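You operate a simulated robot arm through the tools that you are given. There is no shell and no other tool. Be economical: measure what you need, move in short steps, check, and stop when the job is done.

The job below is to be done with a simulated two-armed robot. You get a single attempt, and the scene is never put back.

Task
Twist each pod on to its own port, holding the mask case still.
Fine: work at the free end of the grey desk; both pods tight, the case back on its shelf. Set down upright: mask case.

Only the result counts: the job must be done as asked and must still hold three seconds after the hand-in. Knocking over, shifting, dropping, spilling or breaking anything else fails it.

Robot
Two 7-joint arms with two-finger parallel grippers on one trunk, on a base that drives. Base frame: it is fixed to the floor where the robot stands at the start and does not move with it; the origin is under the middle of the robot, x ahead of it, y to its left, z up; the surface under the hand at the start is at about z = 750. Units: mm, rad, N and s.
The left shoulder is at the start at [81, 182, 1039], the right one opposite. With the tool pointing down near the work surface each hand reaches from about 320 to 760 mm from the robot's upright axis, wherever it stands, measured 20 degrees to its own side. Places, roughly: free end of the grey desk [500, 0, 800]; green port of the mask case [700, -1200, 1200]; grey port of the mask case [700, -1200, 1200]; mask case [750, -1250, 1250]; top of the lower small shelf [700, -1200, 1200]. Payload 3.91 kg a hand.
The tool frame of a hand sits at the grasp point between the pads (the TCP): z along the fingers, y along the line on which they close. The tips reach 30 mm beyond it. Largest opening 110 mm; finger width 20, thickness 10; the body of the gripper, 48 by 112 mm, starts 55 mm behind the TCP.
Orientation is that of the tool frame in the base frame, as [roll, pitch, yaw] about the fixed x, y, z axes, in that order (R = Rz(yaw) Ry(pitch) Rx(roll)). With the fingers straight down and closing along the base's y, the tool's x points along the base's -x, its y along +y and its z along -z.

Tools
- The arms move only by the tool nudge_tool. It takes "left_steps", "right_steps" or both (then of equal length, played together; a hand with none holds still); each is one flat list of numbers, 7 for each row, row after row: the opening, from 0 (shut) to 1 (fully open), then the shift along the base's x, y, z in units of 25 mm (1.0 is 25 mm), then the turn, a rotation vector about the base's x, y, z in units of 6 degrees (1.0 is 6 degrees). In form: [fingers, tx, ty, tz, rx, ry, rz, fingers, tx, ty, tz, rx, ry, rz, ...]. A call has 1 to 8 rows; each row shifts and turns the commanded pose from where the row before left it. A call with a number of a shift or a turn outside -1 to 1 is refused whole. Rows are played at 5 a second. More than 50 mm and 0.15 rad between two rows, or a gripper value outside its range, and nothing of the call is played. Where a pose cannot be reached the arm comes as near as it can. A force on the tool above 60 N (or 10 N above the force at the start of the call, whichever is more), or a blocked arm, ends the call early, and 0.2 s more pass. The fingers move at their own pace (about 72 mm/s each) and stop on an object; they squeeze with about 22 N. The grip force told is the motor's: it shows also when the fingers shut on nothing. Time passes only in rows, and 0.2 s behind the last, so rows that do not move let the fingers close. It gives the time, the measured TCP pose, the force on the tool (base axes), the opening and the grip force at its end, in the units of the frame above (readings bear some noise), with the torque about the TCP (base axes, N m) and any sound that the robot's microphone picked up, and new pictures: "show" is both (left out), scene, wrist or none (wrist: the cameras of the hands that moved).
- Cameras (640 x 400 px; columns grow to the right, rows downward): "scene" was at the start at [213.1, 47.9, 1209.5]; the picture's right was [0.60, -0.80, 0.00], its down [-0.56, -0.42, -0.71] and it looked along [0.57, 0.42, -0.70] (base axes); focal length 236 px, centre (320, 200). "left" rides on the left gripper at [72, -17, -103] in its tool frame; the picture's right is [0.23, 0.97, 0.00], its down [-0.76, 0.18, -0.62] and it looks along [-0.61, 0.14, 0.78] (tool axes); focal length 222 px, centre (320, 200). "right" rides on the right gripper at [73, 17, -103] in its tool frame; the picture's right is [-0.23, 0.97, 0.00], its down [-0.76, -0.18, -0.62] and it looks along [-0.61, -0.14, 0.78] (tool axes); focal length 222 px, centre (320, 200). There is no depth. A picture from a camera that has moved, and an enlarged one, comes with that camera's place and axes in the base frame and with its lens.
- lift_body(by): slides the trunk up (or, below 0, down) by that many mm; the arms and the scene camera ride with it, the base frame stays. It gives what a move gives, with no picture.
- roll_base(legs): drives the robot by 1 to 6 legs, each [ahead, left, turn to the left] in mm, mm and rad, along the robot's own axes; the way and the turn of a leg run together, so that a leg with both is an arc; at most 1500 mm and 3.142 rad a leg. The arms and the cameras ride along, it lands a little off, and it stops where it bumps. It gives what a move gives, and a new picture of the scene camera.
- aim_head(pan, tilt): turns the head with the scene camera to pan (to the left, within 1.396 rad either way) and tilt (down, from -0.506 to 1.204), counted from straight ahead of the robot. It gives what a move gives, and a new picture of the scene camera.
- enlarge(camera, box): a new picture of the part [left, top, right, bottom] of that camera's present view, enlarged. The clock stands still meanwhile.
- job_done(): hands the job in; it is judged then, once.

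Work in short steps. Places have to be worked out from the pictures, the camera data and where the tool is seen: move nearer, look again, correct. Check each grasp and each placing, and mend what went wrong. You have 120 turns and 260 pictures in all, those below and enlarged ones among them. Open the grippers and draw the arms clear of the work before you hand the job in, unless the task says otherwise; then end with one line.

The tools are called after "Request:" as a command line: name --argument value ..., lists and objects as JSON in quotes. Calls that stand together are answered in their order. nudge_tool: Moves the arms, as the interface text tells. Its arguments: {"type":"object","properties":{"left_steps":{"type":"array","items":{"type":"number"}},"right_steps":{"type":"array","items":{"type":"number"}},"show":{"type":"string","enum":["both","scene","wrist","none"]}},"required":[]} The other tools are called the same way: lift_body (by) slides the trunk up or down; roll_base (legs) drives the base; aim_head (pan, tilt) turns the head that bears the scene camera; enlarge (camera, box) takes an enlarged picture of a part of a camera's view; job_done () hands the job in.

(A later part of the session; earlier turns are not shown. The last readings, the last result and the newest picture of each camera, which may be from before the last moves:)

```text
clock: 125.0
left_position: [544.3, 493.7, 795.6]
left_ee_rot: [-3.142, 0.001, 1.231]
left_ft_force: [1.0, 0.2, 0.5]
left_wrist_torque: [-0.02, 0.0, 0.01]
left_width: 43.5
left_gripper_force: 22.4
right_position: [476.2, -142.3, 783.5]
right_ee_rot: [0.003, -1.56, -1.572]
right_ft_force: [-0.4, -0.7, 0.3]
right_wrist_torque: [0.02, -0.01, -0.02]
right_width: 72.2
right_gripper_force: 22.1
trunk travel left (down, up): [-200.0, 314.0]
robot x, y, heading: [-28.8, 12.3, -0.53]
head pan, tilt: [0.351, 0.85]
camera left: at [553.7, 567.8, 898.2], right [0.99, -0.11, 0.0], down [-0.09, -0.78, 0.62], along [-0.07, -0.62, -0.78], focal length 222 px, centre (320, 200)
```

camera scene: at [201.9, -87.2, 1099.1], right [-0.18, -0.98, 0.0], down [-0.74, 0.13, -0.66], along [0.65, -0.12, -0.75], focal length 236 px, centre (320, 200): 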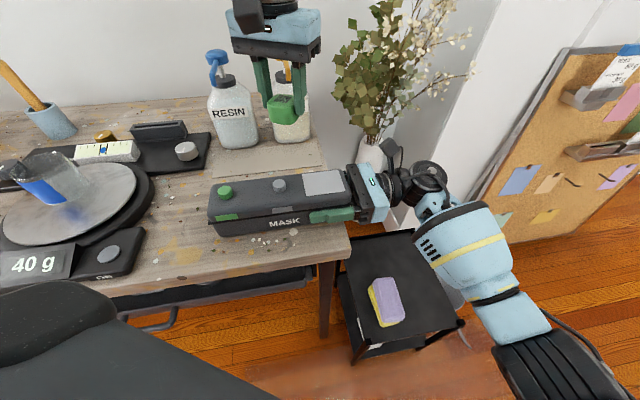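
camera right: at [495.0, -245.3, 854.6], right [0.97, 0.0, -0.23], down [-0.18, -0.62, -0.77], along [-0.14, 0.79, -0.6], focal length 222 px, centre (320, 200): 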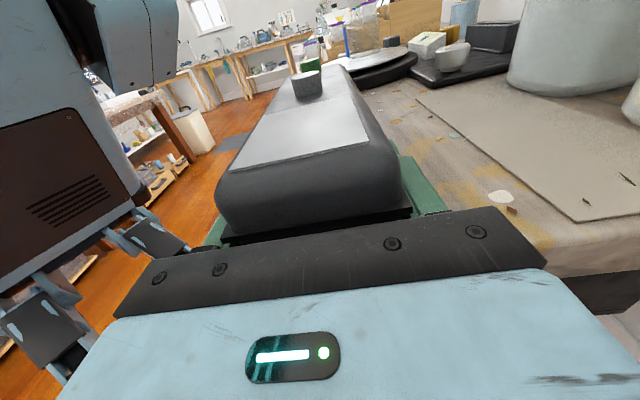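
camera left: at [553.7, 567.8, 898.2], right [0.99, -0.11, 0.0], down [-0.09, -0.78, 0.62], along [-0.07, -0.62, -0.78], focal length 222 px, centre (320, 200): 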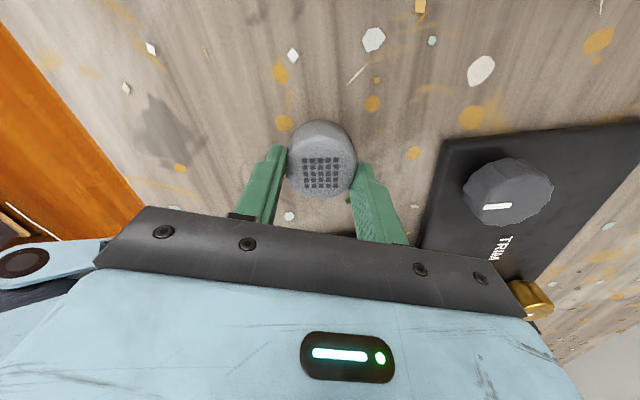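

Gripped at 43.5 mm. I lift it, then carry it to the grey port, turning counter-clockwise on the way for twisting range.

Request:
nudge_tool --left_steps '[0, 0, 0, 0.95, 0, 0, 0, 0, 0, 0, 0.95, 0, 0, 0, 0, 0, 0, 0.95, 0, 0, 1, 0, 0, 0, 0.95, 0, 0, 1, 0, 0, 0, 0.95, 0, 0, 1, 0, 0, 0, 0.95, 0, 0, 1, 0, 0, 0, 0.95, 0, 0, 1, 0, -0.1, -0.6, 0, 0, 0, 1]' --show "none"

Request:
nudge_tool --left_steps '[0, -0.11, -0.98, 0, 0, 0, 1, 0, -0.11, -0.98, 0, 0, 0, 1, 0, -0.11, -0.98, 0, 0, 0, 1, 0, -0.11, -0.98, 0, 0, 0, 1, 0, -0.11, -0.98, 0, 0, 0, 1, 0, -0.11, -0.98, 0, 0, 0, 1, 0, -0.11, -0.98, 0, 0, 0, 1, 0, -0.11, -0.98, 0, 0, 0, 1]' --show "none"

Request:
nudge_tool --left_steps '[0, -0.11, -0.98, 0, 0, 0, 1, 0, -0.11, -0.98, 0, 0, 0, 1, 0, -0.11, -0.98, 0, 0, 0, 1, 0, -0.11, -0.98, 0, 0, 0, 1, 0, -0.11, -0.98, 0, 0, 0, 1, 0, -0.11, -0.98, 0, 0, 0, 1, 0, -0.11, -0.98, 0, 0, 0, 1, 0, -0.11, -0.98, 0, 0, 0, 1]' --show "scene"

```text
clock: 126.8
left_position: [544.9, 477.5, 960.5]
left_ee_rot: [-3.141, 0.0, 1.861]
left_ft_force: [0.0, 0.2, 0.0]
left_wrist_torque: [-0.02, -0.01, 0.0]
left_width: 43.4
left_gripper_force: 21.6
right_position: [477.3, -142.8, 782.5]
right_ee_rot: [0.005, -1.563, -1.574]
right_ft_force: [0.1, -0.8, 0.7]
right_wrist_torque: [0.04, 0.03, 0.04]
right_width: 71.8
right_gripper_force: 22.3
trunk travel left (down, up): [-200.0, 314.0]
robot x, y, heading: [-29.6, 16.8, -0.531]
head pan, tilt: [0.351, 0.85]
```

```text
clock: 128.6
left_position: [525.5, 280.8, 962.7]
left_ee_rot: [3.14, 0.0, 2.697]
left_ft_force: [-0.3, 0.0, 0.5]
left_wrist_torque: [0.01, -0.03, 0.02]
left_width: 43.2
left_gripper_force: 22.0
right_position: [476.4, -141.0, 782.9]
right_ee_rot: [0.004, -1.561, -1.574]
right_ft_force: [0.1, -1.2, -0.4]
right_wrist_torque: [0.11, 0.02, 0.02]
right_width: 71.7
right_gripper_force: 22.2
trunk travel left (down, up): [-200.0, 314.0]
robot x, y, heading: [-29.0, 14.9, -0.526]
head pan, tilt: [0.351, 0.85]
```

```text
clock: 130.4
left_position: [497.5, 87.5, 964.3]
left_ee_rot: [3.141, -0.001, -2.746]
left_ft_force: [0.1, 0.6, -0.2]
left_wrist_torque: [0.0, -0.02, 0.02]
left_width: 43.3
left_gripper_force: 22.2
right_position: [477.5, -142.2, 783.6]
right_ee_rot: [0.01, -1.563, -1.58]
right_ft_force: [-0.3, -0.3, -0.8]
right_wrist_torque: [0.04, 0.09, 0.05]
right_width: 71.9
right_gripper_force: 22.0
trunk travel left (down, up): [-200.0, 314.0]
robot x, y, heading: [-31.6, 15.7, -0.528]
head pan, tilt: [0.351, 0.85]
camera scene: at [201.8, -87.8, 1099.1], right [-0.18, -0.98, 0.0], down [-0.74, 0.13, -0.66], along [0.65, -0.12, -0.75], focal length 236 px, centre (320, 200)
```

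scene: 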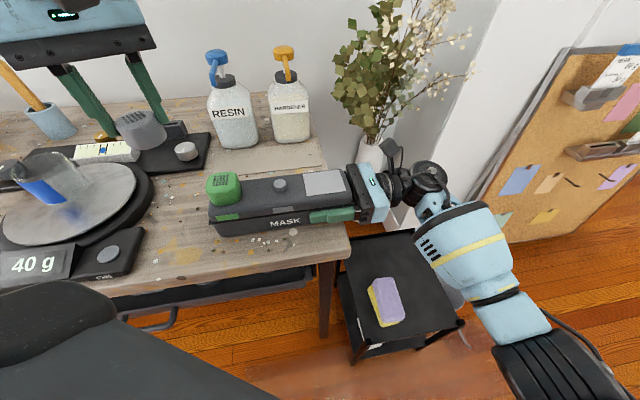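

I finish the approach to above the grey port and descend to z≈890.

Request:
nudge_tool --left_steps '[0, -0.11, -1, 0, 0, 0, 0, 0, -0.11, -1, 0, 0, 0, 0, 0, -0.11, -1, 0, 0, 0, 0, 0, -0.11, -1, 0, 0, 0, 0, 0, -0.12, -1, 0, 0, 0, 0, 0, -0.12, -1, 0, 0, 0, 0, 0, 0, -0.2, -0.9, 0, 0, 0, 0, 0, 0, -0.9, 0, 0, 0]' --show "none"

Request:
nudge_tool --left_steps '[0, 0, 0, -0.9, 0, 0, 0, 0, 0, 0, -0.2, 0, 0, 0, 0, 0, 0, 0, 0, 0, 0]' --show "none"

Request:
enlarge --camera "scene" --box '[210, 130, 350, 230]'

Request:
enlarge --camera "right" --box '[200, 0, 440, 150]'

```text
clock: 132.2
left_position: [481.7, -66.3, 918.5]
left_ee_rot: [3.14, 0.001, -2.748]
left_ft_force: [-0.3, 0.9, -0.4]
left_wrist_torque: [0.02, -0.02, 0.02]
left_width: 43.7
left_gripper_force: 21.4
right_position: [476.3, -141.7, 783.2]
right_ee_rot: [0.007, -1.562, -1.578]
right_ft_force: [0.3, 0.2, 0.0]
right_wrist_torque: [0.0, 0.02, 0.12]
right_width: 71.9
right_gripper_force: 22.1
trunk travel left (down, up): [-200.0, 314.0]
robot x, y, heading: [-28.9, 17.2, -0.53]
head pan, tilt: [0.351, 0.85]
```

```text
clock: 133.0
left_position: [480.4, -67.2, 889.0]
left_ee_rot: [-3.141, 0.001, -2.749]
left_ft_force: [-0.1, -0.7, -0.3]
left_wrist_torque: [0.0, 0.02, 0.0]
left_width: 43.3
left_gripper_force: 22.0
right_position: [476.8, -142.3, 782.1]
right_ee_rot: [0.006, -1.562, -1.575]
right_ft_force: [-0.3, -0.2, 0.2]
right_wrist_torque: [0.01, 0.02, 0.04]
right_width: 71.8
right_gripper_force: 21.7
trunk travel left (down, up): [-200.0, 314.0]
robot x, y, heading: [-28.3, 15.1, -0.53]
head pan, tilt: [0.351, 0.85]
```

```text
4.00 times, centred on (280, 180) of scene
camera zoom: at [201.9, -87.5, 1099.1], right [-0.18, -0.98, 0.0], down [-0.74, 0.13, -0.66], along [0.65, -0.12, -0.75], focal length 945 px, centre (480, 280)
```

zoom: 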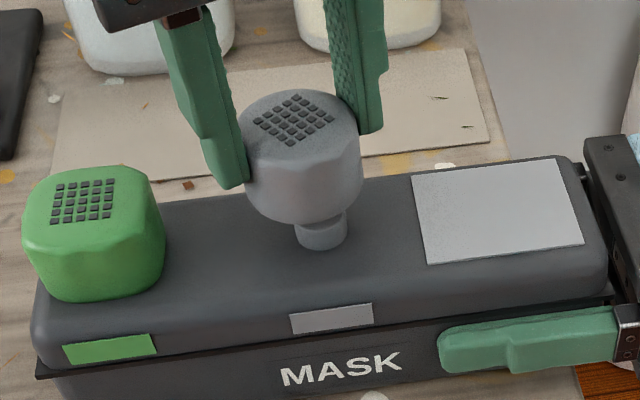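

```text
2.67 times, centred on (320, 75) of right
camera zoom: at [495.0, -245.7, 854.4], right [0.97, 0.0, -0.23], down [-0.18, -0.62, -0.77], along [-0.14, 0.79, -0.6], focal length 592 px, centre (320, 533)
```

zoom: 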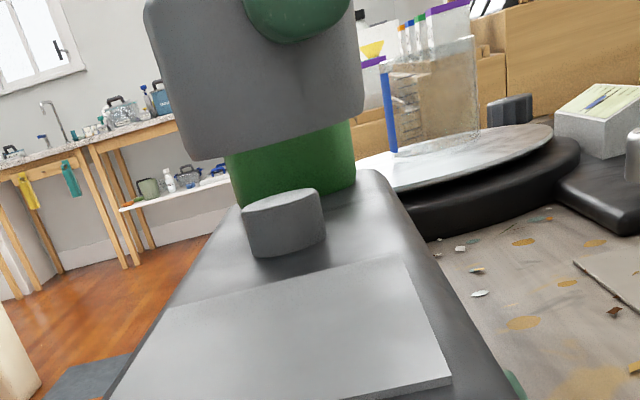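

Scene measurement with the bias found at the green port puts the grey port at (478,-70). I shift 1.5 mm in -y and lower gently.

Request:
nudge_tool --left_steps '[0, 0, -0.06, -0.3, 0, 0, 0, 0, 0, 0, -0.3, 0, 0, 0, 0, 0, 0, -0.08, 0, 0, 0, 0, 0, 0, -0.08, 0, 0, 0, 0, 0, 0, 0, 0, 0, 0]' --show "none"

Request:
enlarge --camera "scene" --box '[230, 140, 330, 210]'

```text
clock: 134.2
left_position: [481.4, -68.7, 873.9]
left_ee_rot: [-3.137, 0.003, -2.749]
left_ft_force: [3.0, 5.7, 39.0]
left_wrist_torque: [0.11, 0.45, -0.09]
left_width: 43.5
left_gripper_force: 21.4
right_position: [477.3, -141.5, 781.9]
right_ee_rot: [-0.004, -1.565, -1.564]
right_ft_force: [5.1, -3.6, -7.0]
right_wrist_torque: [0.64, -0.23, -0.22]
right_width: 71.9
right_gripper_force: 21.8
trunk travel left (down, up): [-200.0, 314.0]
robot x, y, heading: [-29.8, 14.3, -0.531]
head pan, tilt: [0.351, 0.85]
```

```text
5.71 times, centred on (280, 175) of scene
camera zoom: at [200.8, -87.0, 1099.6], right [-0.18, -0.98, 0.0], down [-0.74, 0.13, -0.66], along [0.65, -0.12, -0.75], focal length 1350 px, centre (549, 343)
```

zoom: 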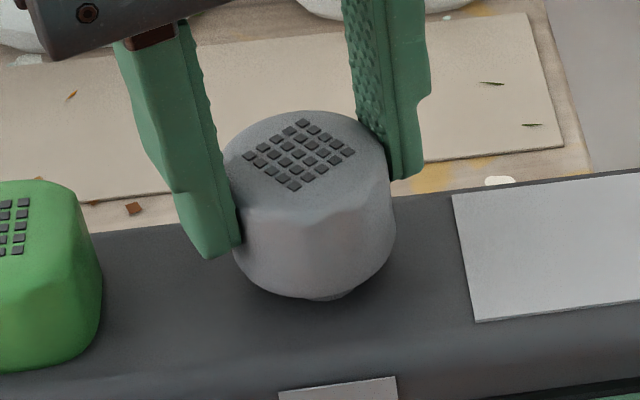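

It rests on top of the port, and the contact torque says the port lies towards -x (and slightly -y). I lift 4 mm, shift (-2,-1.5) mm, and lower.

Request:
nudge_tool --left_steps '[0, 0, 0, 0.2, 0, 0, 0, 0, -0.08, -0.06, 0, 0, 0, 0, 0, 0, 0, -0.14, 0, 0, 0, 0, 0, 0, -0.06, 0, 0, 0, 0, 0, 0, -0.06, 0, 0, 0, 0, 0, 0, 0, 0, 0, 0]' --show "none"

```text
clock: 135.6
left_position: [479.8, -69.8, 870.0]
left_ee_rot: [-3.141, -0.001, -2.748]
left_ft_force: [1.5, -1.4, 0.2]
left_wrist_torque: [-0.02, 0.02, -0.01]
left_width: 43.5
left_gripper_force: 22.0
right_position: [477.1, -141.5, 782.2]
right_ee_rot: [0.007, -1.561, -1.575]
right_ft_force: [0.3, 0.7, -0.3]
right_wrist_torque: [-0.19, 0.01, -0.03]
right_width: 71.7
right_gripper_force: 22.0
trunk travel left (down, up): [-200.0, 314.0]
robot x, y, heading: [-29.8, 16.2, -0.529]
head pan, tilt: [0.351, 0.85]
```

No force at z=870, so it has slipped onto the port. I lower further to the seat.

Request:
nudge_tool --left_steps '[0, 0, 0, -0.1, 0, 0, 0, 0, 0, 0, -0.08, 0, 0, 0, 0, 0, 0, -0.06, 0, 0, 0, 0, 0, 0, 0, 0, 0, 0]' --show "none"

```text
clock: 136.6
left_position: [478.9, -71.1, 864.8]
left_ee_rot: [-3.139, 0.002, -2.749]
left_ft_force: [-11.4, 11.4, 26.7]
left_wrist_torque: [0.48, 0.21, -0.03]
left_width: 43.3
left_gripper_force: 22.7
right_position: [476.3, -141.1, 783.1]
right_ee_rot: [0.021, -1.563, -1.594]
right_ft_force: [14.5, -5.9, -5.8]
right_wrist_torque: [0.48, -0.11, -0.35]
right_width: 72.0
right_gripper_force: 21.5
trunk travel left (down, up): [-200.0, 314.0]
robot x, y, heading: [-27.8, 18.2, -0.527]
head pan, tilt: [0.351, 0.85]
```

Seated with some side load. I ease off and twist 48° clockwise.

Request:
nudge_tool --left_steps '[0, -0.04, 0.03, 0.04, 0, 0, 0, 0, 0, 0, 0, 0, 0, -1, 0, 0, 0, 0, 0, 0, -1, 0, 0, -0.02, 0, 0, 0, -1, 0, 0, -0.02, 0, 0, 0, -1, 0, 0, -0.02, 0, 0, 0, -1, 0, 0, 0, 0, 0, 0, -1, 0, 0, 0, 0, 0, 0, -1]' --show "none"

```text
clock: 138.4
left_position: [478.2, -72.5, 865.1]
left_ee_rot: [-3.141, 0.003, 2.798]
left_ft_force: [-1.3, 7.5, 28.5]
left_wrist_torque: [0.12, 0.0, -0.01]
left_width: 43.4
left_gripper_force: 21.5
right_position: [477.4, -141.6, 783.0]
right_ee_rot: [0.006, -1.564, -1.576]
right_ft_force: [7.0, -11.1, -5.8]
right_wrist_torque: [-0.36, 0.16, -0.39]
right_width: 71.9
right_gripper_force: 21.6
trunk travel left (down, up): [-200.0, 314.0]
robot x, y, heading: [-26.4, 17.9, -0.529]
head pan, tilt: [0.351, 0.85]
```

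Request:
nudge_tool --left_steps '[0, -0.02, 0.04, 0.02, 0, 0, -1, 0, -0.02, 0, 0, 0, 0, -1, 0, 0, 0, 0, 0, 0, -1, 0, 0, 0, 0, 0, 0, -1, 0, 0, 0, 0, 0, 0, -1, 0, 0, 0, 0, 0, 0, -1, 0, 0, 0, 0, 0, 0, -1, 0, 0, 0, 0, 0, 0, -1]' --show "none"

```text
clock: 140.2
left_position: [476.7, -70.2, 863.8]
left_ee_rot: [3.141, 0.0, 1.962]
left_ft_force: [-0.7, -11.8, -1.3]
left_wrist_torque: [-0.52, -0.03, 0.04]
left_width: 43.5
left_gripper_force: 22.4
right_position: [477.0, -141.2, 783.2]
right_ee_rot: [0.137, -1.559, -1.705]
right_ft_force: [2.0, 12.2, 0.4]
right_wrist_torque: [-0.58, 0.15, -0.08]
right_width: 71.9
right_gripper_force: 22.3
trunk travel left (down, up): [-200.0, 314.0]
robot x, y, heading: [-30.6, 13.5, -0.531]
head pan, tilt: [0.351, 0.85]
```

Vertical load dropped, so the thread is pulling down. I yield towards -y and continue, following down.

Request:
nudge_tool --left_steps '[0, 0, -0.05, -0.02, 0, 0, -1, 0, -0.02, -0.05, -0.02, 0, 0, -1, 0, -0.02, 0, -0.01, 0, 0, -1, 0, -0.02, 0, -0.01, 0, 0, -1, 0, 0, 0, -0.01, 0, 0, -1, 0, 0, 0, -0.01, 0, 0, -1, 0, 0, 0, -0.01, 0, 0, -1, 0, 0, 0, -0.01, 0, 0, -1]' --show "none"

```text
clock: 142.0
left_position: [477.0, -73.4, 862.7]
left_ee_rot: [3.139, 0.0, 1.124]
left_ft_force: [4.8, 7.6, 12.0]
left_wrist_torque: [0.31, -0.17, 0.02]
left_width: 43.3
left_gripper_force: 22.8
right_position: [477.0, -142.2, 782.3]
right_ee_rot: [0.008, -1.562, -1.576]
right_ft_force: [-1.8, -9.9, -0.1]
right_wrist_torque: [0.55, -0.08, 0.02]
right_width: 72.0
right_gripper_force: 22.2
trunk travel left (down, up): [-200.0, 314.0]
robot x, y, heading: [-31.8, 13.8, -0.53]
head pan, tilt: [0.351, 0.85]
```

Request:
nudge_tool --left_steps '[0, 0, 0.05, 0, 0, 0, -1, 0, 0, 0, 0, 0, 0, -1, 0, 0, 0, -0.01, 0, 0, -1, 0, 0, 0, -0.01, 0, 0, -1, 0, 0, 0, -0.01, 0, 0, -1, 0, 0, 0, -0.01, 0, 0, -1, 0, 0, 0, -0.01, 0, 0, -1, 0, 0, 0, -0.01, 0, 0, -1]' --show "wrist"

```text
clock: 143.8
left_position: [475.2, -72.4, 863.2]
left_ee_rot: [-3.141, -0.001, 0.288]
left_ft_force: [-11.8, 10.1, 31.6]
left_wrist_torque: [0.34, 0.32, 0.64]
left_width: 43.9
left_gripper_force: 21.6
right_position: [476.8, -141.1, 782.3]
right_ee_rot: [0.022, -1.56, -1.595]
right_ft_force: [9.6, -9.6, -5.1]
right_wrist_torque: [0.45, 0.2, -0.66]
right_width: 71.7
right_gripper_force: 22.1
trunk travel left (down, up): [-200.0, 314.0]
robot x, y, heading: [-32.3, 17.0, -0.532]
head pan, tilt: [0.351, 0.85]
camera left: at [539.4, -34.6, 965.4], right [0.49, -0.87, 0.0], down [-0.68, -0.38, 0.62], along [-0.54, -0.31, -0.78], focal length 222 px, centre (320, 200)
```

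left: 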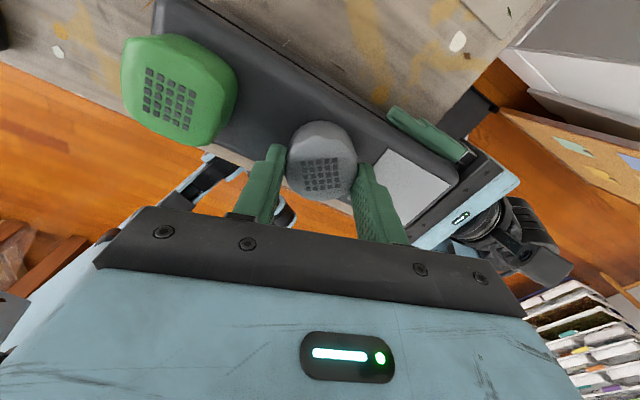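

Twist torque rose to 0.64 N·m after about 187°, much like the green one. I inspect it and twist a little more with less downward push.

Request:
nudge_tool --left_steps '[0, -0.04, 0.03, 0.04, 0, 0, -1, 0, 0, 0, 0, 0, 0, -1, 0, 0, 0, 0, 0, 0, -1]' --show "wrist"

Request:
enlarge --camera "right" --box '[200, 0, 440, 150]'

Request:
enlarge --camera "scene" --box '[190, 140, 330, 240]'

```text
clock: 144.6
left_position: [475.8, -71.4, 862.0]
left_ee_rot: [3.141, -0.002, -0.029]
left_ft_force: [-6.8, 8.3, 23.3]
left_wrist_torque: [0.3, 0.26, 0.28]
left_width: 44.1
left_gripper_force: 21.5
right_position: [476.8, -141.6, 783.5]
right_ee_rot: [0.108, -1.563, -1.681]
right_ft_force: [5.7, -9.1, -6.5]
right_wrist_torque: [-0.08, 0.01, -1.26]
right_width: 71.6
right_gripper_force: 22.2
trunk travel left (down, up): [-200.0, 314.0]
robot x, y, heading: [-33.5, 16.0, -0.536]
head pan, tilt: [0.351, 0.85]
camera left: at [548.1, -55.7, 965.6], right [0.2, -0.98, 0.0], down [-0.77, -0.15, 0.62], along [-0.61, -0.12, -0.78], focal length 222 px, centre (320, 200)
```

left: 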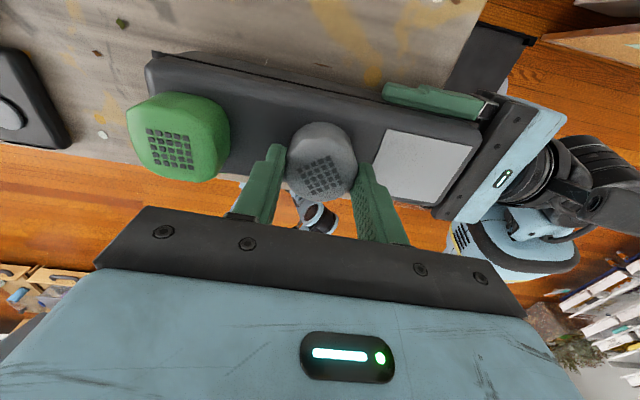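

```text
2.67 times, centred on (320, 75) of right
camera zoom: at [494.2, -245.9, 854.7], right [0.97, 0.0, -0.23], down [-0.18, -0.62, -0.77], along [-0.14, 0.79, -0.6], focal length 592 px, centre (320, 533)
```

zoom: 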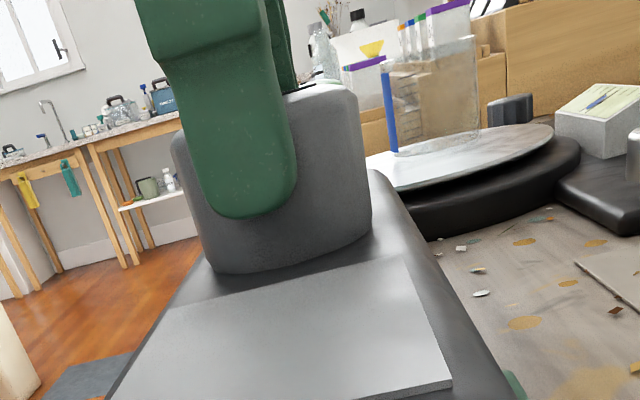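

```text
4.00 times, centred on (260, 190) of scene
camera zoom: at [200.9, -87.4, 1099.3], right [-0.18, -0.98, 0.0], down [-0.74, 0.13, -0.66], along [0.65, -0.12, -0.75], focal length 945 px, centre (560, 240)
```

zoom: 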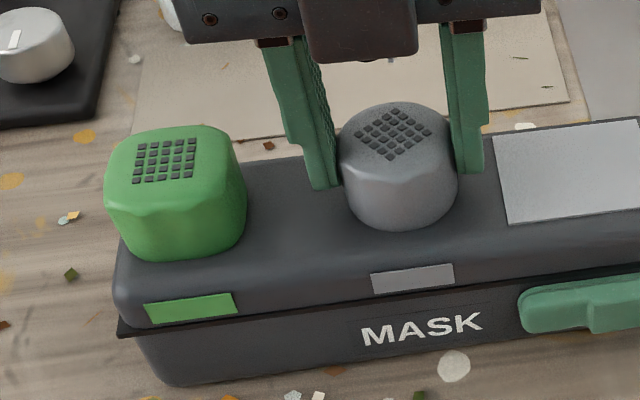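

The pod is flush and slips in the fingers. I regrasp it deeper and aligned, and apply one more firm twist to be sure.

Request:
nudge_tool --left_steps '[0.6, 0, 0, 0, 0, 0, 0, 0.6, 0.06, -0.04, 0, 0, 0, 1, 0.6, 0, 0, -0.12, 0, 0, 1, 0.6, 0, 0, 0, 0, 0, 1, 0.6, 0, 0, 0, 0, 0, 1, 0, 0, 0, 0, 0, 0, 0, 0, 0, 0, 0, 0, 0, 0, 0, 0, 0, 0, 0, 0, 0]' --show "wrist"

Request:
nudge_tool --left_steps '[0, 0, 0, 0, 0, 0, -1, 0, 0, 0, 0, 0, 0, -1, 0, 0, 0, 0, 0, 0, -1, 0, 0, 0, 0, 0, 0, -1]' --show "wrist"

```text
clock: 146.4
left_position: [477.7, -72.2, 857.8]
left_ee_rot: [-3.14, 0.0, 0.393]
left_ft_force: [-1.7, 10.8, -0.8]
left_wrist_torque: [0.29, 0.06, 0.23]
left_width: 48.0
left_gripper_force: 22.0
right_position: [476.7, -142.0, 782.3]
right_ee_rot: [0.01, -1.559, -1.581]
right_ft_force: [1.0, -10.6, 1.1]
right_wrist_torque: [0.61, -0.06, -0.26]
right_width: 71.9
right_gripper_force: 22.4
trunk travel left (down, up): [-200.0, 314.0]
robot x, y, heading: [-30.3, 14.1, -0.525]
head pan, tilt: [0.351, 0.85]
camera left: at [537.9, -28.4, 961.1], right [0.58, -0.81, 0.0], down [-0.63, -0.46, 0.62], along [-0.51, -0.36, -0.78], focal length 222 px, centre (320, 200)
```

left: 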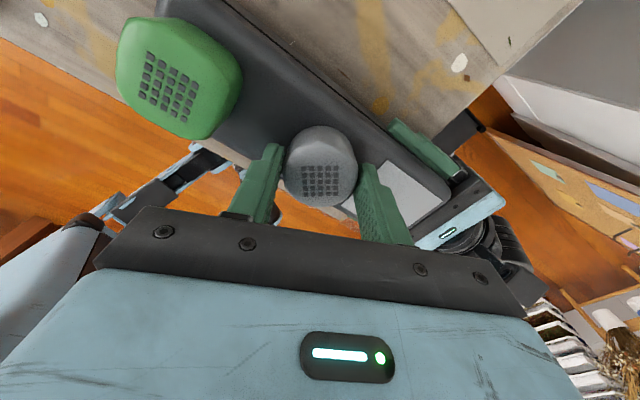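

```text
clock: 147.4
left_position: [475.4, -71.1, 859.2]
left_ee_rot: [-3.139, 0.002, -0.028]
left_ft_force: [-6.3, 16.8, 0.2]
left_wrist_torque: [0.52, 0.2, 0.08]
left_width: 47.0
left_gripper_force: 22.5
right_position: [478.2, -142.3, 782.8]
right_ee_rot: [0.041, -1.562, -1.613]
right_ft_force: [7.8, -15.5, 3.0]
right_wrist_torque: [0.38, -0.01, -0.41]
right_width: 71.6
right_gripper_force: 22.5
trunk travel left (down, up): [-200.0, 314.0]
robot x, y, heading: [-32.4, 16.1, -0.533]
head pan, tilt: [0.351, 0.85]
camera left: at [549.5, -56.2, 962.0], right [0.2, -0.98, 0.0], down [-0.77, -0.16, 0.62], along [-0.61, -0.12, -0.78], focal length 222 px, centre (320, 200)
```

left: 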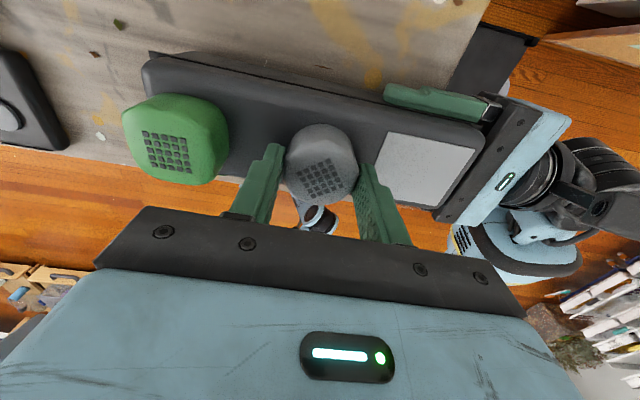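

The pod did not turn. I twist 18° further, as with the green pod, to see the torque peak.

Request:
nudge_tool --left_steps '[0, 0.02, 0.08, 0, 0, 0, -1, 0, 0, 0, 0, 0, 0, -1, 0, 0, 0, 0, 0, 0, -1]' --show "wrist"

```text
clock: 148.2
left_position: [477.6, -70.2, 860.0]
left_ee_rot: [3.139, -0.003, -0.343]
left_ft_force: [12.0, 4.0, -6.3]
left_wrist_torque: [0.02, -0.55, 0.25]
left_width: 47.7
left_gripper_force: 21.9
right_position: [475.1, -139.5, 783.8]
right_ee_rot: [0.143, -1.56, -1.704]
right_ft_force: [-11.7, -3.9, 5.5]
right_wrist_torque: [0.45, -0.33, 0.47]
right_width: 71.8
right_gripper_force: 22.2
trunk travel left (down, up): [-200.0, 314.0]
robot x, y, heading: [-32.0, 17.5, -0.527]
head pan, tilt: [0.351, 0.85]
camera left: at [552.7, -78.4, 962.9], right [-0.11, -0.99, 0.0], down [-0.78, 0.09, 0.62], along [-0.62, 0.07, -0.78], focal length 222 px, centre (320, 200)
```

left: 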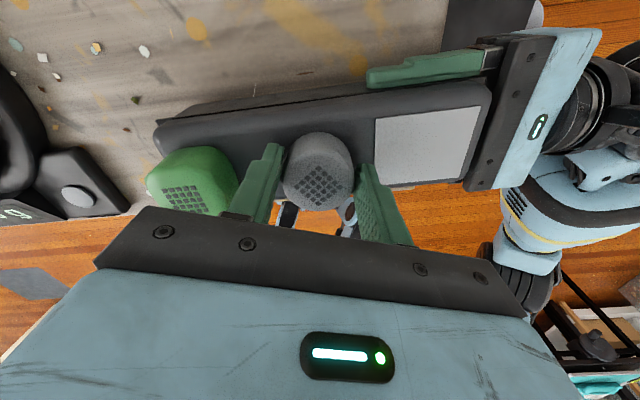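

Request:
enlarge --camera "left" --box '[150, 110, 390, 260]'

Request:
nudge_tool --left_steps '[0, 0.05, 0.02, 0, 0, 0, -1, 0, 0, 0, 0, 0, 0, -1, 0, 0, 0, 0, 0, 0, -1]' --show "none"

Request:
enlarge --camera "scene" --box '[190, 140, 330, 240]'

```text
2.67 times, centred on (270, 185) of left
camera zoom: at [552.7, -78.4, 962.9], right [-0.11, -0.99, 0.0], down [-0.78, 0.09, 0.62], along [-0.62, 0.07, -0.78], focal length 592 px, centre (453, 240)
```

zoom: 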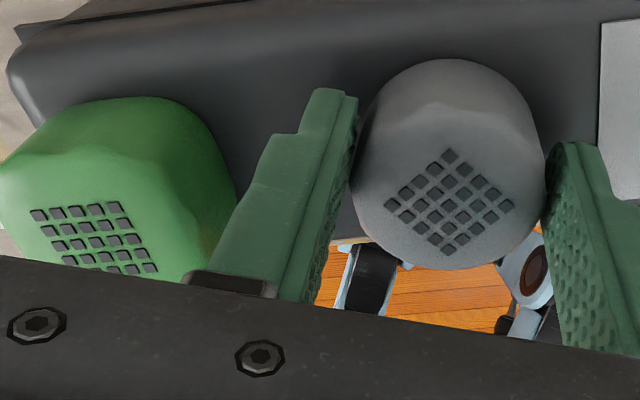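

```text
clock: 149.0
left_position: [476.7, -69.6, 858.9]
left_ee_rot: [3.139, -0.002, -0.658]
left_ft_force: [-3.4, -8.2, 1.8]
left_wrist_torque: [-0.22, 0.16, 0.23]
left_width: 48.1
left_gripper_force: 22.0
right_position: [478.2, -139.8, 783.1]
right_ee_rot: [0.037, -1.563, -1.608]
right_ft_force: [3.2, 11.1, 3.4]
right_wrist_torque: [-0.62, 0.23, -0.48]
right_width: 71.7
right_gripper_force: 22.0
trunk travel left (down, up): [-200.0, 314.0]
robot x, y, heading: [-29.5, 17.3, -0.53]
head pan, tilt: [0.351, 0.85]
```

```text
4.00 times, centred on (260, 190) of scene
camera zoom: at [201.7, -87.0, 1099.2], right [-0.18, -0.98, 0.0], down [-0.74, 0.13, -0.66], along [0.65, -0.12, -0.75], focal length 945 px, centre (560, 240)
```

zoom: 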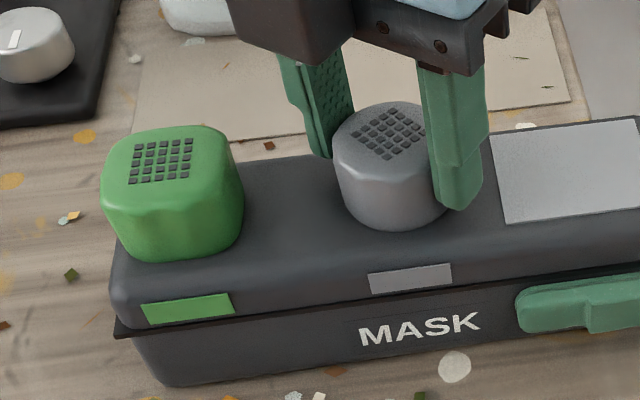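

The grey pod's mesh has not moved while the hand turned 36°, so it is tight and the fingers just slip. I release and rise.

Request:
nudge_tool --left_steps '[0.6, 0, 0, 0, 0, 0, 0, 0.6, 0, 0, 0, 0, 0, 0, 0.6, 0, 0, 0.6, 0, 0, 0, 0.6, 0, 0, 0.9, 0, 0, 0, 0.6, 0, 0, 0.9, 0, 0, 0, 0.6, 0, 0, 1, 0, 0, 0, 0.6, 0, 0, 1, 0, 0, 0]' --show "none"

Request:
enlarge --camera "scene" --box '[190, 140, 330, 240]'

Request:
enlarge --camera "right" --box '[200, 0, 440, 150]'

```text
clock: 150.6
left_position: [479.0, -69.8, 969.7]
left_ee_rot: [3.14, -0.001, -0.655]
left_ft_force: [0.6, 0.2, -0.2]
left_wrist_torque: [0.0, 0.01, 0.0]
left_width: 66.2
left_gripper_force: 0.0
right_position: [475.7, -141.8, 782.4]
right_ee_rot: [0.033, -1.562, -1.604]
right_ft_force: [-0.8, -1.6, 4.6]
right_wrist_torque: [-0.51, 0.07, -0.06]
right_width: 72.1
right_gripper_force: 21.5
trunk travel left (down, up): [-200.0, 314.0]
robot x, y, heading: [-30.7, 18.9, -0.529]
head pan, tilt: [0.351, 0.85]
```

```text
4.00 times, centred on (260, 190) of scene
camera zoom: at [201.5, -87.4, 1099.1], right [-0.18, -0.98, 0.0], down [-0.74, 0.13, -0.66], along [0.65, -0.12, -0.75], focal length 945 px, centre (560, 240)
```

zoom: 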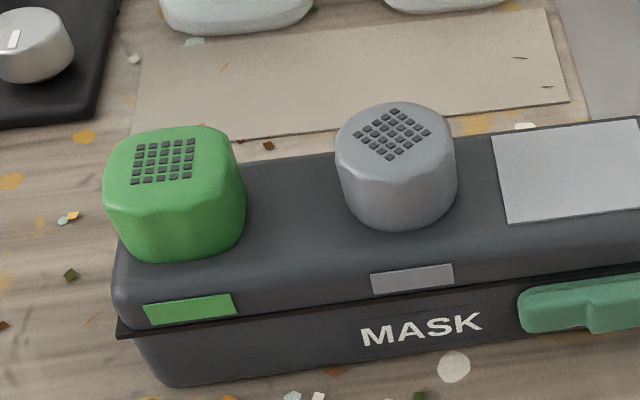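

```text
2.67 times, centred on (320, 75) of right
camera zoom: at [494.7, -245.6, 854.5], right [0.97, 0.0, -0.23], down [-0.18, -0.62, -0.77], along [-0.14, 0.79, -0.6], focal length 592 px, centre (320, 533)
```

zoom: 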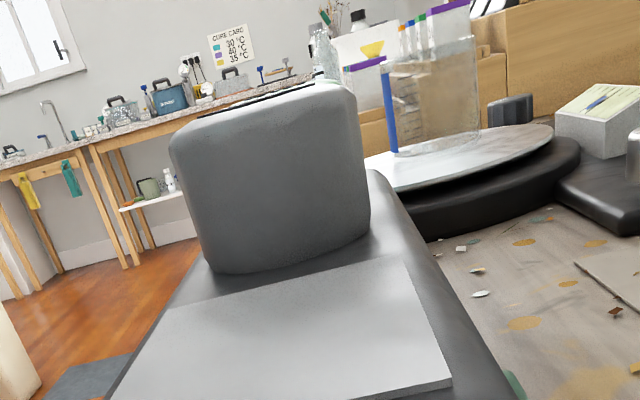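

Both pods are flush. Now I return the case: first I lift it 60 mm with the right hand while the left hand rises clear, and check the grip.

Request:
nudge_tool --left_steps '[0.6, 0, 0, 1, 0, 0, 0, 0.6, 0, 0, 1, 0, 0, 0, 0.6, 0, 0, 0.5, 0, 0, 0, 0.6, 0, 0, 0, 0, 0, 0, 0.6, 0, 0, 0, 0, 0, 0]' --right_steps '[0, 0, 0, 0.3, 0, 0, 0, 0, 0, 0, 0.5, 0, 0, 0, 0, 0, 0, 0.8, 0, 0, 0, 0, 0, 0, 0.8, 0, 0, 0, 0, 0, 0, 0, 0, 0, 0]' --show "scene"

```text
clock: 151.8
left_position: [479.3, -68.8, 1032.5]
left_ee_rot: [-3.141, 0.0, -0.655]
left_ft_force: [-0.9, 0.6, 0.1]
left_wrist_torque: [-0.01, 0.03, 0.0]
left_width: 65.9
left_gripper_force: 0.1
right_position: [475.8, -140.5, 842.1]
right_ee_rot: [-0.046, -1.562, -1.525]
right_ft_force: [0.3, 0.1, -2.5]
right_wrist_torque: [-0.18, -0.03, -0.02]
right_width: 72.0
right_gripper_force: 21.6
trunk travel left (down, up): [-200.0, 314.0]
robot x, y, heading: [-28.7, 14.7, -0.528]
head pan, tilt: [0.351, 0.85]
camera scene: at [202.1, -87.5, 1099.0], right [-0.18, -0.98, 0.0], down [-0.74, 0.13, -0.66], along [0.65, -0.12, -0.75], focal length 236 px, centre (320, 200)
```

scene: 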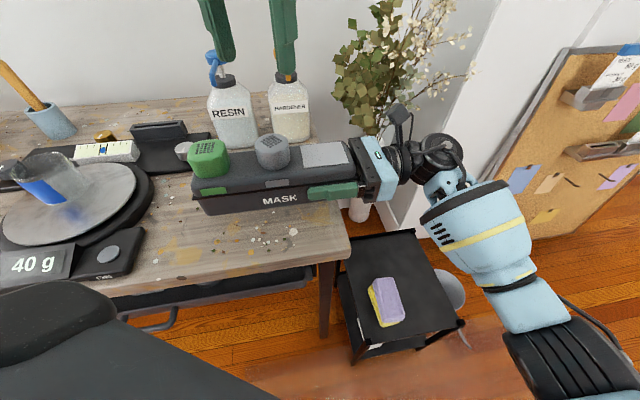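

Held firmly and level. I raise the trunk 300, back straight out from the desk, then turn back to heading 0.

Request:
lift_body --by 300

Request:
roll_base --legs '[[-216, -126, 0]]'

Request:
roll_base --legs '[[0, 0, 0.529]]'

```text
clock: 154.8
left_position: [388.6, -17.0, 1468.3]
left_ee_rot: [-3.101, -0.317, -0.661]
left_ft_force: [0.2, 0.2, 0.8]
left_wrist_torque: [-0.02, 0.03, -0.01]
left_width: 65.7
left_gripper_force: 0.1
right_position: [477.4, -140.8, 1140.0]
right_ee_rot: [-0.197, -1.562, -1.371]
right_ft_force: [-0.7, -0.2, -2.6]
right_wrist_torque: [-0.22, -0.04, -0.01]
right_width: 71.7
right_gripper_force: 21.7
trunk travel left (down, up): [-500.0, 14.0]
robot x, y, heading: [-29.6, 15.7, -0.525]
head pan, tilt: [0.351, 0.85]
```

```text
clock: 156.7
left_position: [137.3, -14.6, 1468.6]
left_ee_rot: [-3.102, -0.319, -0.66]
left_ft_force: [-0.1, 0.0, 0.4]
left_wrist_torque: [0.0, -0.05, -0.01]
left_width: 66.1
left_gripper_force: 0.0
right_position: [226.1, -138.9, 1141.2]
right_ee_rot: [-0.115, -1.563, -1.459]
right_ft_force: [-0.2, 0.6, -3.0]
right_wrist_torque: [-0.2, 0.01, -0.02]
right_width: 72.1
right_gripper_force: 22.0
trunk travel left (down, up): [-500.0, 14.0]
robot x, y, heading: [-278.4, 17.9, -0.529]
head pan, tilt: [0.351, 0.85]
camera scene: at [-174.8, -12.0, 1428.3], right [-0.18, -0.98, 0.0], down [-0.74, 0.13, -0.66], along [0.65, -0.12, -0.75], focal length 236 px, centre (320, 200)
```

scene: 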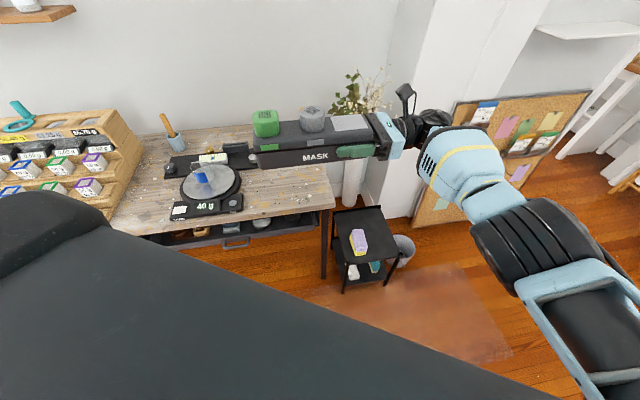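

```text
clock: 158.6
left_position: [95.3, 202.9, 1467.8]
left_ee_rot: [-3.101, -0.317, -0.129]
left_ft_force: [1.0, 0.0, 0.2]
left_wrist_torque: [0.01, 0.03, -0.01]
left_width: 66.0
left_gripper_force: 0.0
right_position: [236.3, 140.4, 1141.4]
right_ee_rot: [-0.055, -1.561, -0.983]
right_ft_force: [0.1, -0.1, -3.9]
right_wrist_torque: [-0.16, -0.09, 0.01]
right_width: 71.9
right_gripper_force: 22.7
trunk travel left (down, up): [-500.0, 14.0]
robot x, y, heading: [-278.1, 17.7, 0.005]
head pan, tilt: [0.351, 0.85]
camera scene: at [-175.0, 44.8, 1428.5], right [0.35, -0.94, 0.0], down [-0.7, -0.26, -0.66], along [0.62, 0.23, -0.75], focal length 236 px, centre (320, 200)
```

scene: 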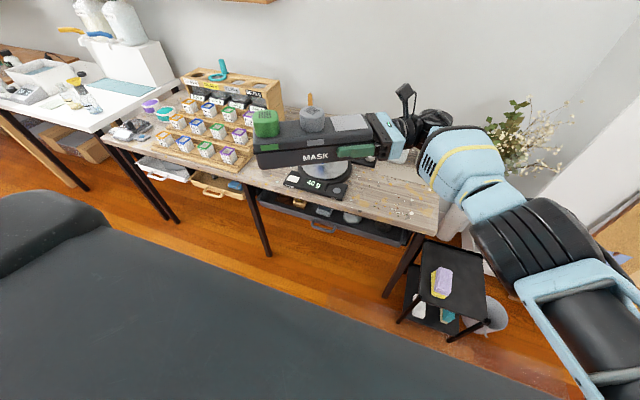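

The left arm drifted upward during the lift but is free of forces. I bring the right hand back beside its shoulder, turning the case square again (-30.5°), while the left hand moves out to the left.

Request:
nudge_tool --left_steps '[0.6, 0, 1, 0, 0, 0, 0, 0.6, 0, 1, 0, 0, 0, 0, 0.6, 0, 1, 0, 0, 0, 0, 0.6, 0, 1, 0, 0, 0, 0, 0.6, 0, 1, 0, 0, 0, 0, 0.6, 0, 1, 0, 0, 0, 0, 0.6, 0, 1, -0.5, 0, 0, 0, 0.6, 0, 1, -0.5, 0, 0, 0]' --right_steps '[0, 0, -1, 0, 0, 0, -0.63, 0, 0, -1, 0, 0, 0, -0.63, 0, 0, -1, 0, 0, 0, -0.63, 0, 0, -1, 0, 0, 0, -0.63, 0, 0, -1, 0, 0, 0, -0.63, 0, 0, -1, 0, 0, 0, -0.63, 0, 0, -1, 0, 0, 0, -0.63, 0, 0, -1, 0, 0, 0, -0.63]' --show "scene"

```text
clock: 160.4
left_position: [93.8, 402.7, 1441.6]
left_ee_rot: [-3.097, -0.319, -0.127]
left_ft_force: [0.3, -0.6, 0.2]
left_wrist_torque: [0.01, 0.01, 0.03]
left_width: 66.0
left_gripper_force: 0.0
right_position: [235.1, -58.9, 1144.3]
right_ee_rot: [0.041, -1.561, -1.606]
right_ft_force: [0.1, 0.2, -2.3]
right_wrist_torque: [-0.21, 0.01, -0.02]
right_width: 71.9
right_gripper_force: 21.7
trunk travel left (down, up): [-500.0, 14.0]
robot x, y, heading: [-282.0, 19.2, 0.004]
head pan, tilt: [0.351, 0.85]
camera scene: at [-175.7, 44.8, 1428.6], right [0.35, -0.94, 0.0], down [-0.7, -0.26, -0.66], along [0.62, 0.23, -0.75], focal length 236 px, centre (320, 200)
```

scene: 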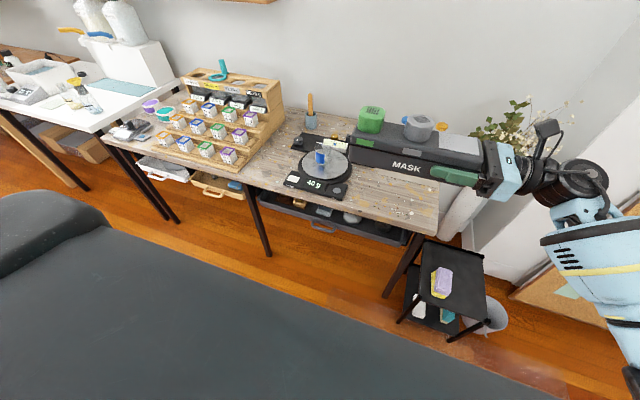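

The desk scene is undisturbed. I finish placing the right hand (y -90, z +100), and lower the left hand.

Request:
nudge_tool --left_steps '[0.6, 0, 0.5, -1, 0, 0, 0, 0.6, 0, 0.5, -1, 0, 0, 0, 0.6, 0, 0.5, -1, 0, 0, 0, 0.6, 0, 0.5, -1, 0, 0, 0, 0.6, 0, 0, -1, 0, 0, 0, 0.6, 0, 0, -1, 0, 0, 0, 0.6, 0, 0, -1, 0, 0, 0, 0.6, 0, 0, -1, 0, 0, 0]' --right_steps '[0, 0, -0.9, 1, 0, 0, 0, 0, 0, -0.9, 1, 0, 0, 0, 0, 0, -0.9, 1, 0, 0, 0, 0, 0, -0.9, 1, 0, 0, 0, 0, 0, 0, 0.2, 0, 0, 0, 0, 0, 0, 0, 0, 0, 0, 0, 0, 0, 0, 0, 0, 0, 0, 0, 0, 0, 0, 0, 0]' --show "scene"

```text
clock: 162.2
left_position: [97.6, 449.8, 1244.4]
left_ee_rot: [-3.103, -0.318, -0.127]
left_ft_force: [0.5, 0.1, 0.2]
left_wrist_torque: [0.01, 0.02, -0.01]
left_width: 65.7
left_gripper_force: 0.0
right_position: [235.5, -150.9, 1246.2]
right_ee_rot: [-0.086, -1.563, -1.478]
right_ft_force: [-0.5, -0.4, -2.8]
right_wrist_torque: [-0.25, 0.0, 0.02]
right_width: 72.1
right_gripper_force: 21.7
trunk travel left (down, up): [-500.0, 14.0]
robot x, y, heading: [-282.1, 19.4, 0.005]
head pan, tilt: [0.351, 0.85]
camera scene: at [-174.8, 44.9, 1428.5], right [0.35, -0.94, 0.0], down [-0.7, -0.26, -0.66], along [0.62, 0.23, -0.75], focal length 236 px, centre (320, 200)
```

scene: 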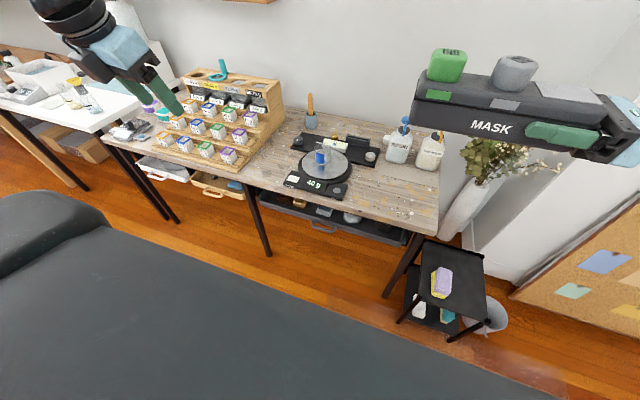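

All clear. I drive right to the shelf, keeping back, then partly ahead.

Request:
roll_base --legs '[[0, -1251, -0.005]]'

Request:
aim_head --pan -0.1 --tilt 0.35

```text
clock: 173.3
left_position: [98.6, -800.2, 1245.2]
left_ee_rot: [-3.099, -0.316, -0.152]
left_ft_force: [-0.5, 0.6, 0.5]
left_wrist_torque: [-0.02, -0.04, 0.0]
left_width: 66.2
left_gripper_force: 0.1
right_position: [223.4, -1404.7, 1246.4]
right_ee_rot: [-0.06, -1.561, -1.529]
right_ft_force: [-0.4, 0.5, -2.6]
right_wrist_torque: [-0.24, -0.01, -0.01]
right_width: 71.6
right_gripper_force: 22.5
trunk travel left (down, up): [-500.0, 14.0]
robot x, y, heading: [-291.1, -1222.0, -0.018]
head pan, tilt: [0.351, 0.85]
camera scene: at [-183.2, -1198.6, 1428.5], right [0.33, -0.95, 0.0], down [-0.71, -0.24, -0.66], along [0.62, 0.22, -0.75], focal length 236 px, centre (320, 200)
```

scene: 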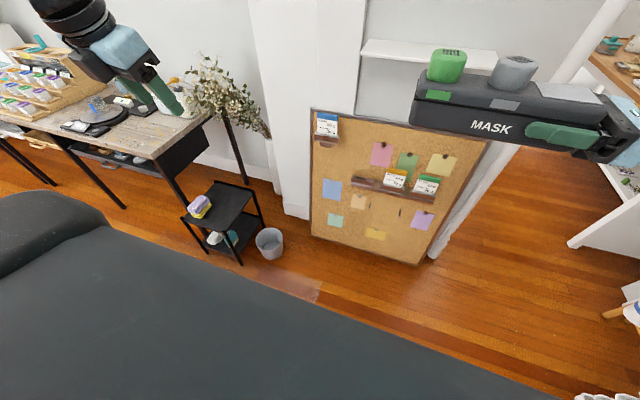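

```text
clock: 174.2
left_position: [98.5, -799.3, 1243.4]
left_ee_rot: [-3.1, -0.318, -0.152]
left_ft_force: [0.2, -0.6, -0.6]
left_wrist_torque: [0.01, 0.02, -0.03]
left_width: 66.1
left_gripper_force: 0.1
right_position: [223.3, -1404.4, 1246.9]
right_ee_rot: [-0.08, -1.562, -1.507]
right_ft_force: [-0.4, 0.1, -2.9]
right_wrist_torque: [-0.26, -0.01, 0.01]
right_width: 71.6
right_gripper_force: 21.7
trunk travel left (down, up): [-500.0, 14.0]
robot x, y, heading: [-291.6, -1226.7, -0.019]
head pan, tilt: [-0.099, 0.351]
camera scene: at [-164.5, -1234.9, 1472.1], right [-0.12, -0.99, 0.0], down [-0.34, 0.04, -0.94], along [0.93, -0.11, -0.34], focal length 236 px, centre (320, 200)
```

scene: 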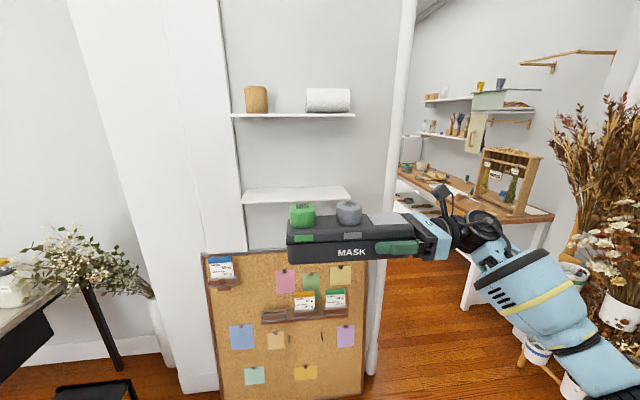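

The case looks level. I correct the heading and go 337 ahead, then check the alignment.

Request:
roll_base --legs '[[337, -10, 0.018]]'

Request:
enlarge --camera "scene" --box '[150, 120, 470, 320]'

```text
clock: 176.4
left_position: [426.2, -810.5, 1244.1]
left_ee_rot: [-3.102, -0.319, -0.14]
left_ft_force: [-0.5, 0.1, -0.1]
left_wrist_torque: [0.04, 0.02, -0.01]
left_width: 66.1
left_gripper_force: 0.0
right_position: [557.7, -1414.3, 1247.3]
right_ee_rot: [-0.024, -1.561, -1.55]
right_ft_force: [0.2, 0.3, -2.7]
right_wrist_torque: [-0.21, 0.01, -0.02]
right_width: 71.9
right_gripper_force: 21.6
trunk travel left (down, up): [-500.0, 14.0]
robot x, y, heading: [42.6, -1235.9, -0.011]
head pan, tilt: [-0.099, 0.351]
camera scene: at [167.9, -1248.5, 1472.2], right [-0.11, -0.99, 0.0], down [-0.34, 0.04, -0.94], along [0.93, -0.1, -0.34], focal length 236 px, centre (320, 200)
```

scene: 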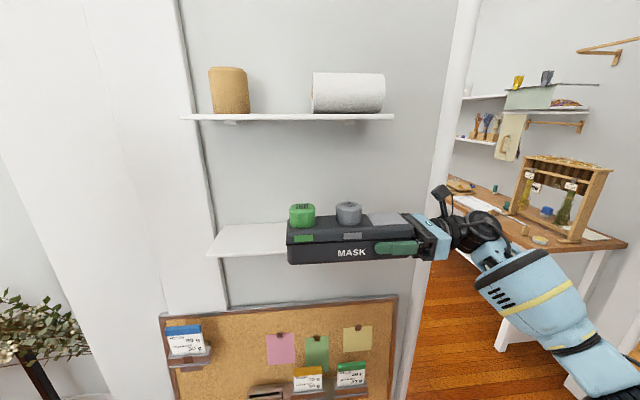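

```text
2.00 times, centred on (310, 220) of scene
camera zoom: at [167.9, -1248.5, 1472.2], right [-0.11, -0.99, 0.0], down [-0.34, 0.04, -0.94], along [0.93, -0.1, -0.34], focal length 473 px, centre (340, 160)
```

zoom: 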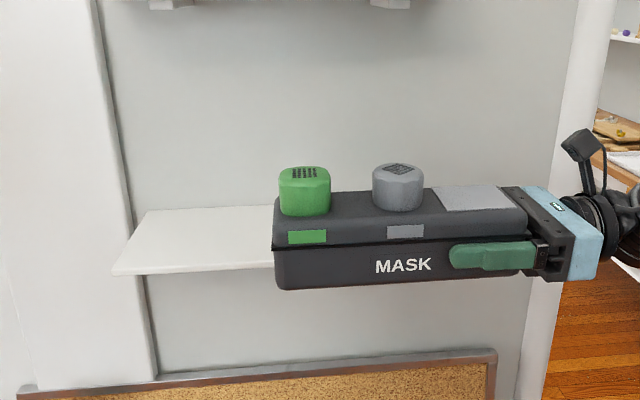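

Level and on line. I drive the last 137 ahead to sit above the shelf.

Request:
roll_base --legs '[[137, 6, 0.011]]'

Request:
enlarge --camera "scene" --box '[180, 170, 420, 320]'

Request:
enlarge --camera "right" --box '[0, 0, 640, 400]'

```text
clock: 177.7
left_position: [555.9, -799.9, 1245.6]
left_ee_rot: [-3.102, -0.32, -0.129]
left_ft_force: [-0.2, -0.2, -0.4]
left_wrist_torque: [-0.01, -0.03, -0.05]
left_width: 65.8
left_gripper_force: 0.0
right_position: [694.4, -1401.3, 1247.6]
right_ee_rot: [0.073, -1.56, -1.637]
right_ft_force: [-0.1, 0.1, -2.2]
right_wrist_torque: [-0.23, 0.01, 0.01]
right_width: 72.1
right_gripper_force: 22.4
trunk travel left (down, up): [-500.0, 14.0]
robot x, y, heading: [180.3, -1229.7, 0.004]
head pan, tilt: [-0.099, 0.351]
camera scene: at [303.1, -1241.4, 1472.4], right [-0.1, -1.0, 0.0], down [-0.34, 0.03, -0.94], along [0.94, -0.09, -0.34], focal length 236 px, centre (320, 200)
```

scene: 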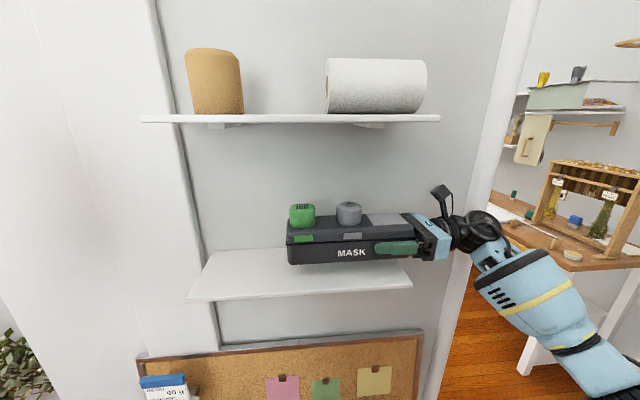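

```text
2.67 times, centred on (300, 245) of scene
camera zoom: at [303.1, -1241.4, 1472.4], right [-0.1, -1.0, 0.0], down [-0.34, 0.03, -0.94], along [0.94, -0.09, -0.34], focal length 630 px, centre (373, 80)
```

zoom: 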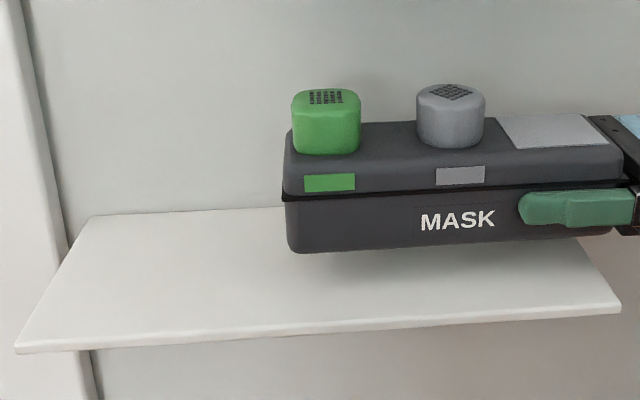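

```text
1.00 times, centred on (320, 200) of right (not enlarged: the box is as wide or as high as the picture)
camera zoom: at [712.6, -1506.2, 1319.1], right [0.97, 0.01, -0.23], down [-0.17, -0.62, -0.77], along [-0.15, 0.79, -0.6], focal length 222 px, centre (320, 200)
```

zoom: 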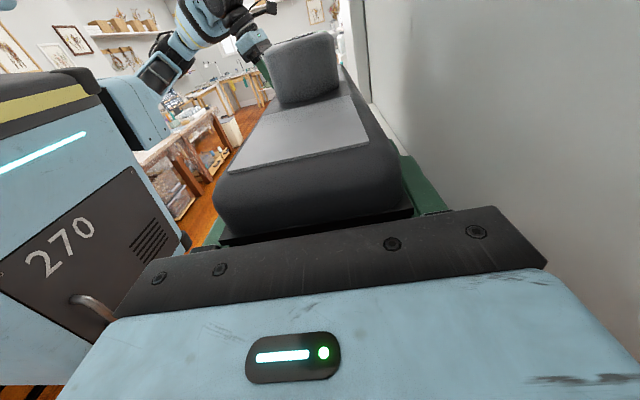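

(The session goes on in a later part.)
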